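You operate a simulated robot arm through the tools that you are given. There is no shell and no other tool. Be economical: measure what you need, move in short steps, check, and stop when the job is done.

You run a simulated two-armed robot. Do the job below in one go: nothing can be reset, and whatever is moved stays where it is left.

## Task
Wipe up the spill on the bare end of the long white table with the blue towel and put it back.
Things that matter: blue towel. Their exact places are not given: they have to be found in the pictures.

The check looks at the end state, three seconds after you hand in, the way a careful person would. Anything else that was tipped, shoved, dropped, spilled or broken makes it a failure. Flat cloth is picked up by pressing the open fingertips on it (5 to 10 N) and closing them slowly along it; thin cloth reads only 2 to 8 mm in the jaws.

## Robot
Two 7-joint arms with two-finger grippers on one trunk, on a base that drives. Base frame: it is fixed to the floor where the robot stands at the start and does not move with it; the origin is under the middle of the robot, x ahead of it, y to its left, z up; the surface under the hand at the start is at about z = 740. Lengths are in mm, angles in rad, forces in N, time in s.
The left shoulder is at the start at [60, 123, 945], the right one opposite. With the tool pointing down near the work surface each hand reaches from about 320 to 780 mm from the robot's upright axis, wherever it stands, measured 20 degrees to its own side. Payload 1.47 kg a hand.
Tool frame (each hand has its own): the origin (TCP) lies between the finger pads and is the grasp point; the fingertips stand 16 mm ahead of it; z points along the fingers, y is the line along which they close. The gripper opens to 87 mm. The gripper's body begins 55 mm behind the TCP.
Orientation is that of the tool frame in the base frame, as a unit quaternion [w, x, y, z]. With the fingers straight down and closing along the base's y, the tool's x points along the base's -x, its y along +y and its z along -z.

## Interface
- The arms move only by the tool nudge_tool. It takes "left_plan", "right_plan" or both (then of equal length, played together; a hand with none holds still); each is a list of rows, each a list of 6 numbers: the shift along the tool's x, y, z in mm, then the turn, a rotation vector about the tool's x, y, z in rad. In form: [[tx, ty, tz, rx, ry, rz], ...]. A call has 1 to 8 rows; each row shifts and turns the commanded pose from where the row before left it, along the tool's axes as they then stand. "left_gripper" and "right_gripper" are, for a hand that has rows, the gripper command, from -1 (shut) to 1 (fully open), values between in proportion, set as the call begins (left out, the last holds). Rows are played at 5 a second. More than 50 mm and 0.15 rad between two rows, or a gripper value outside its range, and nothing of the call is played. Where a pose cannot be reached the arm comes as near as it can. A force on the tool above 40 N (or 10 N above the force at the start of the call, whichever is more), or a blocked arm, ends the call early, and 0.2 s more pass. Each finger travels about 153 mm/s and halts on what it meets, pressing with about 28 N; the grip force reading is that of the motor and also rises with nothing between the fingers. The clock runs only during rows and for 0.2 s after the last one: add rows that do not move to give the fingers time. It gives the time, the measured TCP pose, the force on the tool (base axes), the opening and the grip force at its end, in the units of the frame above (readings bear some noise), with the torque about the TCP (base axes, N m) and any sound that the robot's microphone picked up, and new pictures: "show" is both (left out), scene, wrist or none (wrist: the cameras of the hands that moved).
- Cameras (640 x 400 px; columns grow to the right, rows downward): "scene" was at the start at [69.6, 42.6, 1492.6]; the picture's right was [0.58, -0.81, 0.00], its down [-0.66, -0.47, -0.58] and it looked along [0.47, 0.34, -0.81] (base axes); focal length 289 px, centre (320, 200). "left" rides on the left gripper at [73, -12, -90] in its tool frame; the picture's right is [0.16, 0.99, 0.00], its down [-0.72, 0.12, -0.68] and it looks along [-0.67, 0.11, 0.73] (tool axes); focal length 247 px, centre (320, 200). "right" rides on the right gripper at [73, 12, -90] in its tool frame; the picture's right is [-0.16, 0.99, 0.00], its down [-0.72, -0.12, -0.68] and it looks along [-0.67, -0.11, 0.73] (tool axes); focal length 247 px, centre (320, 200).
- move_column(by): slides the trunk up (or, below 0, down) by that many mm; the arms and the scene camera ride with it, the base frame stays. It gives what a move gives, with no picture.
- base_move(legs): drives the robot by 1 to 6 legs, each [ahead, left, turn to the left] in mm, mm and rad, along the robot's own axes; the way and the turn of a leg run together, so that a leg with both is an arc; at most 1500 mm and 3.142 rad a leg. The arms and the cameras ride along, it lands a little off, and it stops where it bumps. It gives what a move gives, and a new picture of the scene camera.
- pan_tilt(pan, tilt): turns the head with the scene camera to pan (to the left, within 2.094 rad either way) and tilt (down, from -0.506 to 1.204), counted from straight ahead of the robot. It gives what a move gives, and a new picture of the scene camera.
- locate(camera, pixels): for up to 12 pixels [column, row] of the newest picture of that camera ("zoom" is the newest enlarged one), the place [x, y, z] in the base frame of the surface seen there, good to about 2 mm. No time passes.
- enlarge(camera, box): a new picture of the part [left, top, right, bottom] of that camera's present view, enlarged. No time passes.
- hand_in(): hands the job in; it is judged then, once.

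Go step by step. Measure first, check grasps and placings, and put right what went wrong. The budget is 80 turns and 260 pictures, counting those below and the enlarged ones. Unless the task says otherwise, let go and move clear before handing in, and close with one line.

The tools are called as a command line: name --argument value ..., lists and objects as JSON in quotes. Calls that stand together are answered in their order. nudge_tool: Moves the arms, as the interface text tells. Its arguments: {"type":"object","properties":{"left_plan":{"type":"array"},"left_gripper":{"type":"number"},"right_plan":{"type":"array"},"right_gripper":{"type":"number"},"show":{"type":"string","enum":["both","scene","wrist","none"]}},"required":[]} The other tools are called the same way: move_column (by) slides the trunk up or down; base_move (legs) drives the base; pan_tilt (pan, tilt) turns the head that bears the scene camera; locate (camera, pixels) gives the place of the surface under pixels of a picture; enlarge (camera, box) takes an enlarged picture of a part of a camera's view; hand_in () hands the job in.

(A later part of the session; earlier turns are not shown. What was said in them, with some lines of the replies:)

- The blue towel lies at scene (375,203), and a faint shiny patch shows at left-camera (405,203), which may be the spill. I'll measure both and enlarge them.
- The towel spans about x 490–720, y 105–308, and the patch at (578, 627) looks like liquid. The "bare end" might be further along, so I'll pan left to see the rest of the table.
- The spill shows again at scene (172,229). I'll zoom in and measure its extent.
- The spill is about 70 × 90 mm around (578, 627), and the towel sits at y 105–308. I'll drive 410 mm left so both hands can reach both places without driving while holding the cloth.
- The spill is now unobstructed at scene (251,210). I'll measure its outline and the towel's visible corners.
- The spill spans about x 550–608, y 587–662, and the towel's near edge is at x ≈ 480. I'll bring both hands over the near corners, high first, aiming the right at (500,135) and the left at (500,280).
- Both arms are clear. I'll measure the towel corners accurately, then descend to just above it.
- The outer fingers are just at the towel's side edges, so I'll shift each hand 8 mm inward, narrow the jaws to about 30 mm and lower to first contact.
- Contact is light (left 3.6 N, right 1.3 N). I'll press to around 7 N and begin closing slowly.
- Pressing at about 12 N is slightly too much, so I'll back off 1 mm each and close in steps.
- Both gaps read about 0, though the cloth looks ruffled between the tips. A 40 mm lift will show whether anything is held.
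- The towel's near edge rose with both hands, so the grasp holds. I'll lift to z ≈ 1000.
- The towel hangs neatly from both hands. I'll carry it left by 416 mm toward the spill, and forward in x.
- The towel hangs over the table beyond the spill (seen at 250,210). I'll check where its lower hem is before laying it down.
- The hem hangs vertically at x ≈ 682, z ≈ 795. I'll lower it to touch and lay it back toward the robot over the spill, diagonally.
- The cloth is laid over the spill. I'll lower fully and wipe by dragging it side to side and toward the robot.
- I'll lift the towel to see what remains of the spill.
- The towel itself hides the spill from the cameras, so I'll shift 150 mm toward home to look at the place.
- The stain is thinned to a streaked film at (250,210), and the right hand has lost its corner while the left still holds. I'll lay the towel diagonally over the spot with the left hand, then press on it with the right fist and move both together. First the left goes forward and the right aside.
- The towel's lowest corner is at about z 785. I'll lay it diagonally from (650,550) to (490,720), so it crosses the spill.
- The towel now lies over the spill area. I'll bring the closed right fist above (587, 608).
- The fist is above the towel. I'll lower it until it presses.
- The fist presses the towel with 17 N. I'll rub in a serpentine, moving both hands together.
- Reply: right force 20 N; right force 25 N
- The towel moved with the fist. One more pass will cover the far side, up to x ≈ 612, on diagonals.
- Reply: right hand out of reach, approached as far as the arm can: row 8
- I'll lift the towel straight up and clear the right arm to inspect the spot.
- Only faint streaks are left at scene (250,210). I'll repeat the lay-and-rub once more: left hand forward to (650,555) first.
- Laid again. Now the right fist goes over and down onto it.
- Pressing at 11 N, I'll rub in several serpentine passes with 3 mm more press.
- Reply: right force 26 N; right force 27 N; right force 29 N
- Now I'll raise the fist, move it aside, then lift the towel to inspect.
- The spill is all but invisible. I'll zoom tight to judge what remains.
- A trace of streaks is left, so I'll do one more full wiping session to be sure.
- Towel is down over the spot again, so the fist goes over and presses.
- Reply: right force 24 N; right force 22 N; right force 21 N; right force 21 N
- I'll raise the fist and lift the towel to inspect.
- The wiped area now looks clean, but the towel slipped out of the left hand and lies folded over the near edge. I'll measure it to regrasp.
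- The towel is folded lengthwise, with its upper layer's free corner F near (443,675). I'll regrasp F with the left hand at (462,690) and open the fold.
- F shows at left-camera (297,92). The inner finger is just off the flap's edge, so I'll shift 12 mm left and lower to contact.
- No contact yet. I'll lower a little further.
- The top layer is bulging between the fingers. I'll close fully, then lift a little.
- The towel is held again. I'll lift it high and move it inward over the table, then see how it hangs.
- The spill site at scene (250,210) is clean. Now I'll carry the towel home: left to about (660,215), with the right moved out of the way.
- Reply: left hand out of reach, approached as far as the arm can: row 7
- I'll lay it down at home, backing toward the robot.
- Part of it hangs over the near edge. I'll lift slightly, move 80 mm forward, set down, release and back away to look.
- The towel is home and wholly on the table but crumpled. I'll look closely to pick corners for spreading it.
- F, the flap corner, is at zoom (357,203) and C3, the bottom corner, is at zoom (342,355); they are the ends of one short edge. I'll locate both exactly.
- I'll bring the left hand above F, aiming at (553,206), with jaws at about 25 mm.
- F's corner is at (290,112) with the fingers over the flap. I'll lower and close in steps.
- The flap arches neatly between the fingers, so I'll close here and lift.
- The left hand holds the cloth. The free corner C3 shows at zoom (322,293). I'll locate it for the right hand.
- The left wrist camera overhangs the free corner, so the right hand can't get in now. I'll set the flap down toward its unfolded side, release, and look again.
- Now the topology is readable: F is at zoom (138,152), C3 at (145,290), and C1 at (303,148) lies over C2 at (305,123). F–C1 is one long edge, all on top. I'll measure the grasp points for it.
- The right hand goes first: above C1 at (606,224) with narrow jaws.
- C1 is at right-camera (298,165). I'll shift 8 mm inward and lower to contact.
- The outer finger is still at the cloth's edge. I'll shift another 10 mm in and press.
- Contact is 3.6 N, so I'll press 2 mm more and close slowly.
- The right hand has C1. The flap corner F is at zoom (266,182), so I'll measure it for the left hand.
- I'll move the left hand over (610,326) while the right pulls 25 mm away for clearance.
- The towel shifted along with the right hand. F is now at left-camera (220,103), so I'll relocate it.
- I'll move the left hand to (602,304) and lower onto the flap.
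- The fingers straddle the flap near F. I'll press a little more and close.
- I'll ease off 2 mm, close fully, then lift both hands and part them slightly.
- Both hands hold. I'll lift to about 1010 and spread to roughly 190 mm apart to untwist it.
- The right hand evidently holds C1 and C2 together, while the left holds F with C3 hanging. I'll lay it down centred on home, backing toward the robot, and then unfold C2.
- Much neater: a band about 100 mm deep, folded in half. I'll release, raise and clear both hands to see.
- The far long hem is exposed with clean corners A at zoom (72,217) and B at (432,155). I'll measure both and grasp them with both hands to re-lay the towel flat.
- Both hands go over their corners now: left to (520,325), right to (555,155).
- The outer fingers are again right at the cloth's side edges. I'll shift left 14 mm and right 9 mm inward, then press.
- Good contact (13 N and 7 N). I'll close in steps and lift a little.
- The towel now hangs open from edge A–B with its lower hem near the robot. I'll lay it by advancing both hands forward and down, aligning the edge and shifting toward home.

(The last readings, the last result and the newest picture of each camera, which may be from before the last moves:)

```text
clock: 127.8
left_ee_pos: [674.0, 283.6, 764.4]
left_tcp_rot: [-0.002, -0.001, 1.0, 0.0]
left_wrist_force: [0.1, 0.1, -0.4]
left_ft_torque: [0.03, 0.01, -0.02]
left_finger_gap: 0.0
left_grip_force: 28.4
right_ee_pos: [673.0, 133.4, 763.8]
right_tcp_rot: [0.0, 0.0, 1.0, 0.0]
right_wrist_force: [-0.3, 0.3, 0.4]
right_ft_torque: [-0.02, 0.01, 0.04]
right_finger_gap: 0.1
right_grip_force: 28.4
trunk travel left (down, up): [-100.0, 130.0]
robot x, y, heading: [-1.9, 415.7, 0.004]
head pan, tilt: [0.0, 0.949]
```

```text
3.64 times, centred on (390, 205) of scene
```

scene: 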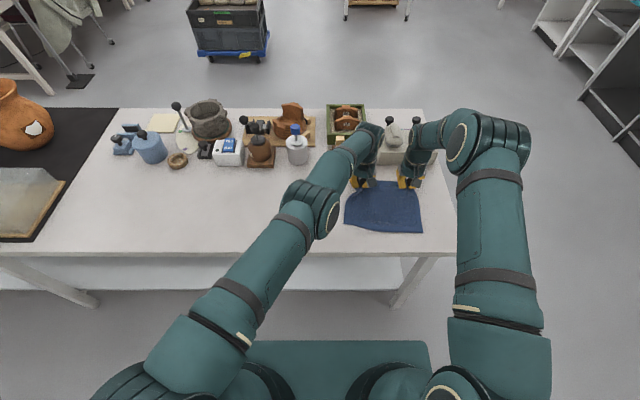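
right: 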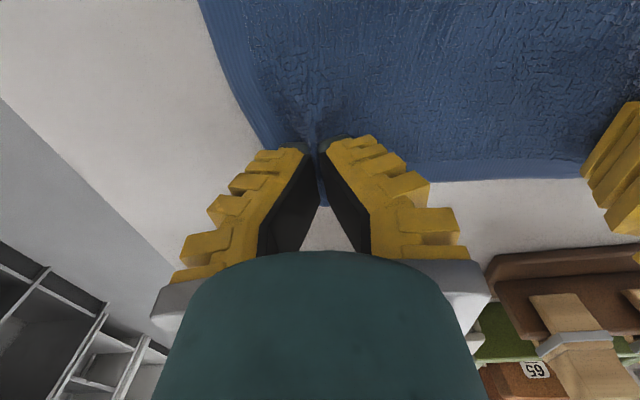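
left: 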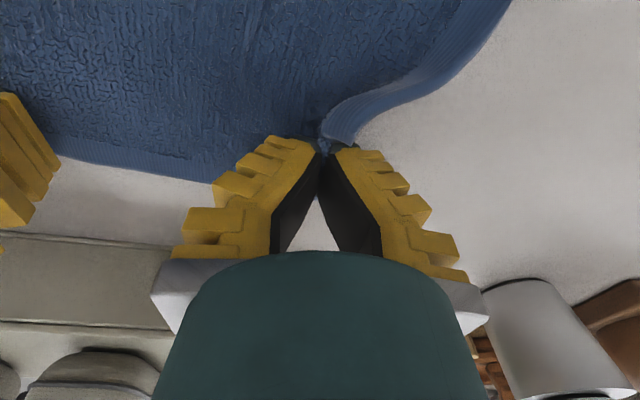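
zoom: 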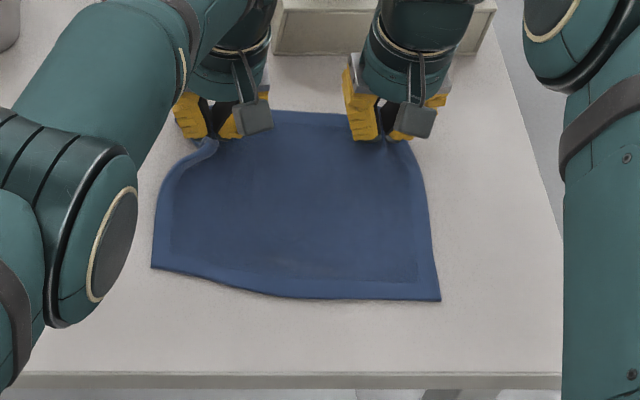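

The towel lies flat and open at home. I'll part the hands slightly to pull the far edge straight, then release, rise straight up and retract.

nudge_tool --left_plan '[[0, 8, 0, 0, 0, 0], [0, 8, 2, 0, 0, 0], [0, 0, 0, 0, 0, 0]]' --right_plan '[[0, -5, 0, 0, 0, 0], [0, -5, 2, 0, 0, 0], [0, 0, 0, 0, 0, 0]]' --show "none"

nudge_tool --left_plan '[[0, 0, 0, 0, 0, 0], [0, 0, 0, 0, 0, 0], [0, 0, -15, 0, 0, 0], [0, 0, -30, 0, 0, 0], [0, 0, -45, 0, 0, 0], [0, 0, -45, 0, 0, 0], [20, 40, 0, 0, 0, 0], [20, 45, 0, 0, 0, 0]]' --right_plan '[[0, 0, 0, 0, 0, 0], [0, 0, 0, 0, 0, 0], [0, 0, -15, 0, 0, 0], [0, 0, -30, 0, 0, 0], [0, 0, -45, 0, 0, 0], [0, 0, -45, 0, 0, 0], [30, -30, 0, 0, 0, 0], [30, -35, 0, 0, 0, 0]]' --left_gripper -0.4 --right_gripper -0.4 --show "scene"

nudge_tool --left_plan '[[20, 45, 0, 0, 0, 0], [20, 45, 0, 0, 0, 0], [20, 45, 0, 0, 0, 0], [20, 45, -10, 0, 0, 0], [20, 45, -10, 0, 0, 0], [20, 45, -10, 0, 0, 0]]' --right_plan '[[20, -40, 0, 0, 0, 0], [20, -40, 0, 0, 0, 0], [20, -20, 0, 0, 0, 0], [0, 0, 0, 0, 0, 0], [0, 0, 0, 0, 0, 0], [0, 0, 0, 0, 0, 0]]' --show "scene"

enlarge --camera "scene" --box '[310, 150, 470, 260]'

locate --camera "zoom" --pixels '[[190, 275], [475, 300], [300, 200], [250, 115], [400, 115]]'

```text
clock: 128.6
left_ee_pos: [674.9, 298.1, 763.3]
left_tcp_rot: [0.0, -0.001, 1.0, -0.001]
left_wrist_force: [-1.5, -13.0, -0.3]
left_ft_torque: [-0.19, -0.01, -0.04]
left_finger_gap: 0.0
left_grip_force: 27.8
right_ee_pos: [673.3, 124.5, 763.2]
right_tcp_rot: [0.0, -0.001, 1.0, 0.001]
right_wrist_force: [0.6, 12.6, 0.6]
right_ft_torque: [0.22, -0.03, -0.14]
right_finger_gap: 0.0
right_grip_force: 27.5
trunk travel left (down, up): [-100.0, 130.0]
robot x, y, heading: [0.9, 412.0, 0.001]
head pan, tilt: [0.0, 0.949]
```

```text
clock: 130.4
left_ee_pos: [632.1, 383.2, 899.0]
left_tcp_rot: [0.001, -0.001, 1.0, -0.001]
left_wrist_force: [-0.3, -0.6, -0.1]
left_ft_torque: [-0.04, 0.01, -0.04]
left_finger_gap: 32.3
left_grip_force: 4.6
right_ee_pos: [613.6, 58.8, 898.0]
right_tcp_rot: [0.0, -0.001, 1.0, 0.0]
right_wrist_force: [-0.2, 0.4, 0.6]
right_ft_torque: [0.01, -0.03, 0.01]
right_finger_gap: 32.3
right_grip_force: 5.0
trunk travel left (down, up): [-100.0, 130.0]
robot x, y, heading: [-0.6, 412.0, 0.002]
head pan, tilt: [0.0, 0.949]
```

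scene: 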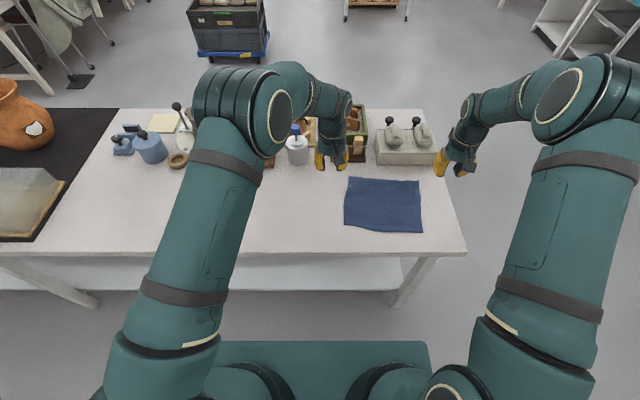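

```text
refused: row 4 steps farther than a row can; nothing moved
```

```text
3.64 times, centred on (390, 205) of scene
```

zoom: 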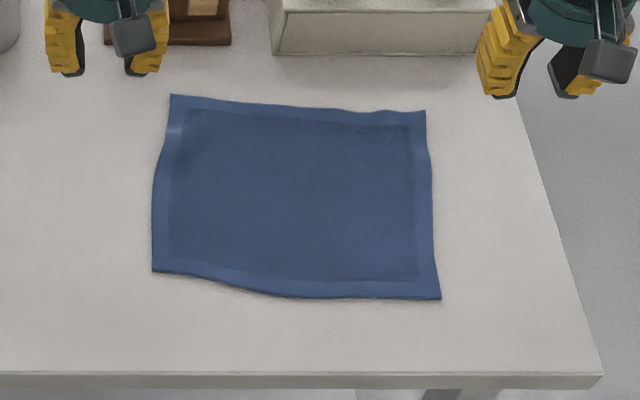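

```text
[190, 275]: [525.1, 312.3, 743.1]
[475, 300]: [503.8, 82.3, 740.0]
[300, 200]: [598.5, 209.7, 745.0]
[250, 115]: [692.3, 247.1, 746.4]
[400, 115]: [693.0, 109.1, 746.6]
```

The towel lies flat and square, centred near (607,212), almost exactly its original spot. I'll retract the hands and take one last look at the spill site.

nudge_tool --left_plan '[[25, 42, 0, 0, 0, 0], [25, 42, 0, 0, 0, 0], [25, 42, 0, 0, 0, 0], [25, 42, 0, 0, 0, 0], [25, 42, -5, 0, 0, 0], [25, 42, -5, 0, 0, 0], [25, 42, -5, 0, 0, 0], [25, 42, -5, 0, 0, 0]]' --right_plan '[[20, -40, 0, 0, 0, 0], [20, -40, 0, 0, 0, 0], [20, -20, 0, 0, 0, 0], [0, 0, 0, 0, 0, 0], [0, 0, 0, 0, 0, 0], [0, 0, 0, 0, 0, 0], [0, 0, 0, 0, 0, 0], [0, 0, 0, 0, 0, 0]]' --show "scene"

enlarge --camera "scene" --box '[200, 180, 300, 240]'

```text
clock: 132.2
left_ee_pos: [433.7, 722.6, 920.2]
left_tcp_rot: [0.0, -0.001, 1.0, 0.0]
left_wrist_force: [-0.4, 0.1, -0.5]
left_ft_torque: [0.01, 0.01, 0.0]
left_finger_gap: 32.1
left_grip_force: 4.7
right_ee_pos: [555.0, -41.5, 897.0]
right_tcp_rot: [0.0, -0.001, 1.0, 0.0]
right_wrist_force: [-0.1, 0.2, -0.3]
right_ft_torque: [0.01, 0.0, -0.02]
right_finger_gap: 32.0
right_grip_force: 4.6
trunk travel left (down, up): [-100.0, 130.0]
robot x, y, heading: [-1.8, 412.6, -0.0]
head pan, tilt: [0.0, 0.949]
```

scene: 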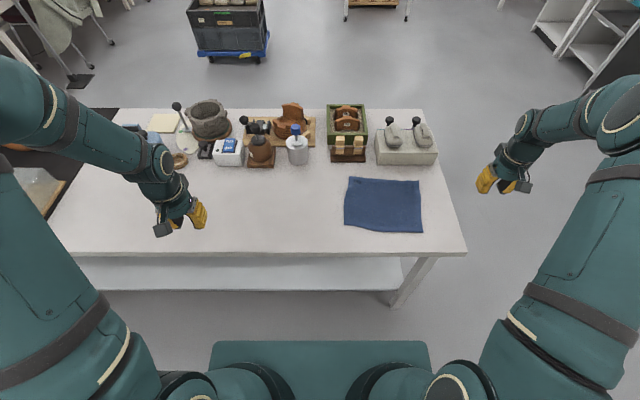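

```text
6.40 times, centred on (250, 210) of scene
```

zoom: 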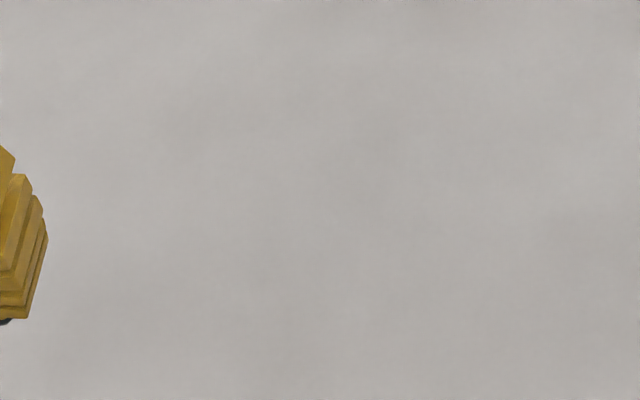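

The spill site is spotless, the towel lies flat at its place, nothing else was moved, and both hands are clear, so I'm handing in.

hand_in

```text
The job is handed in.
```

The spill is wiped up: the last close-up shows a clean table. The blue towel lies flat again, within about 10 mm of where it started but turned roughly a quarter turn; I saw nothing else disturbed.
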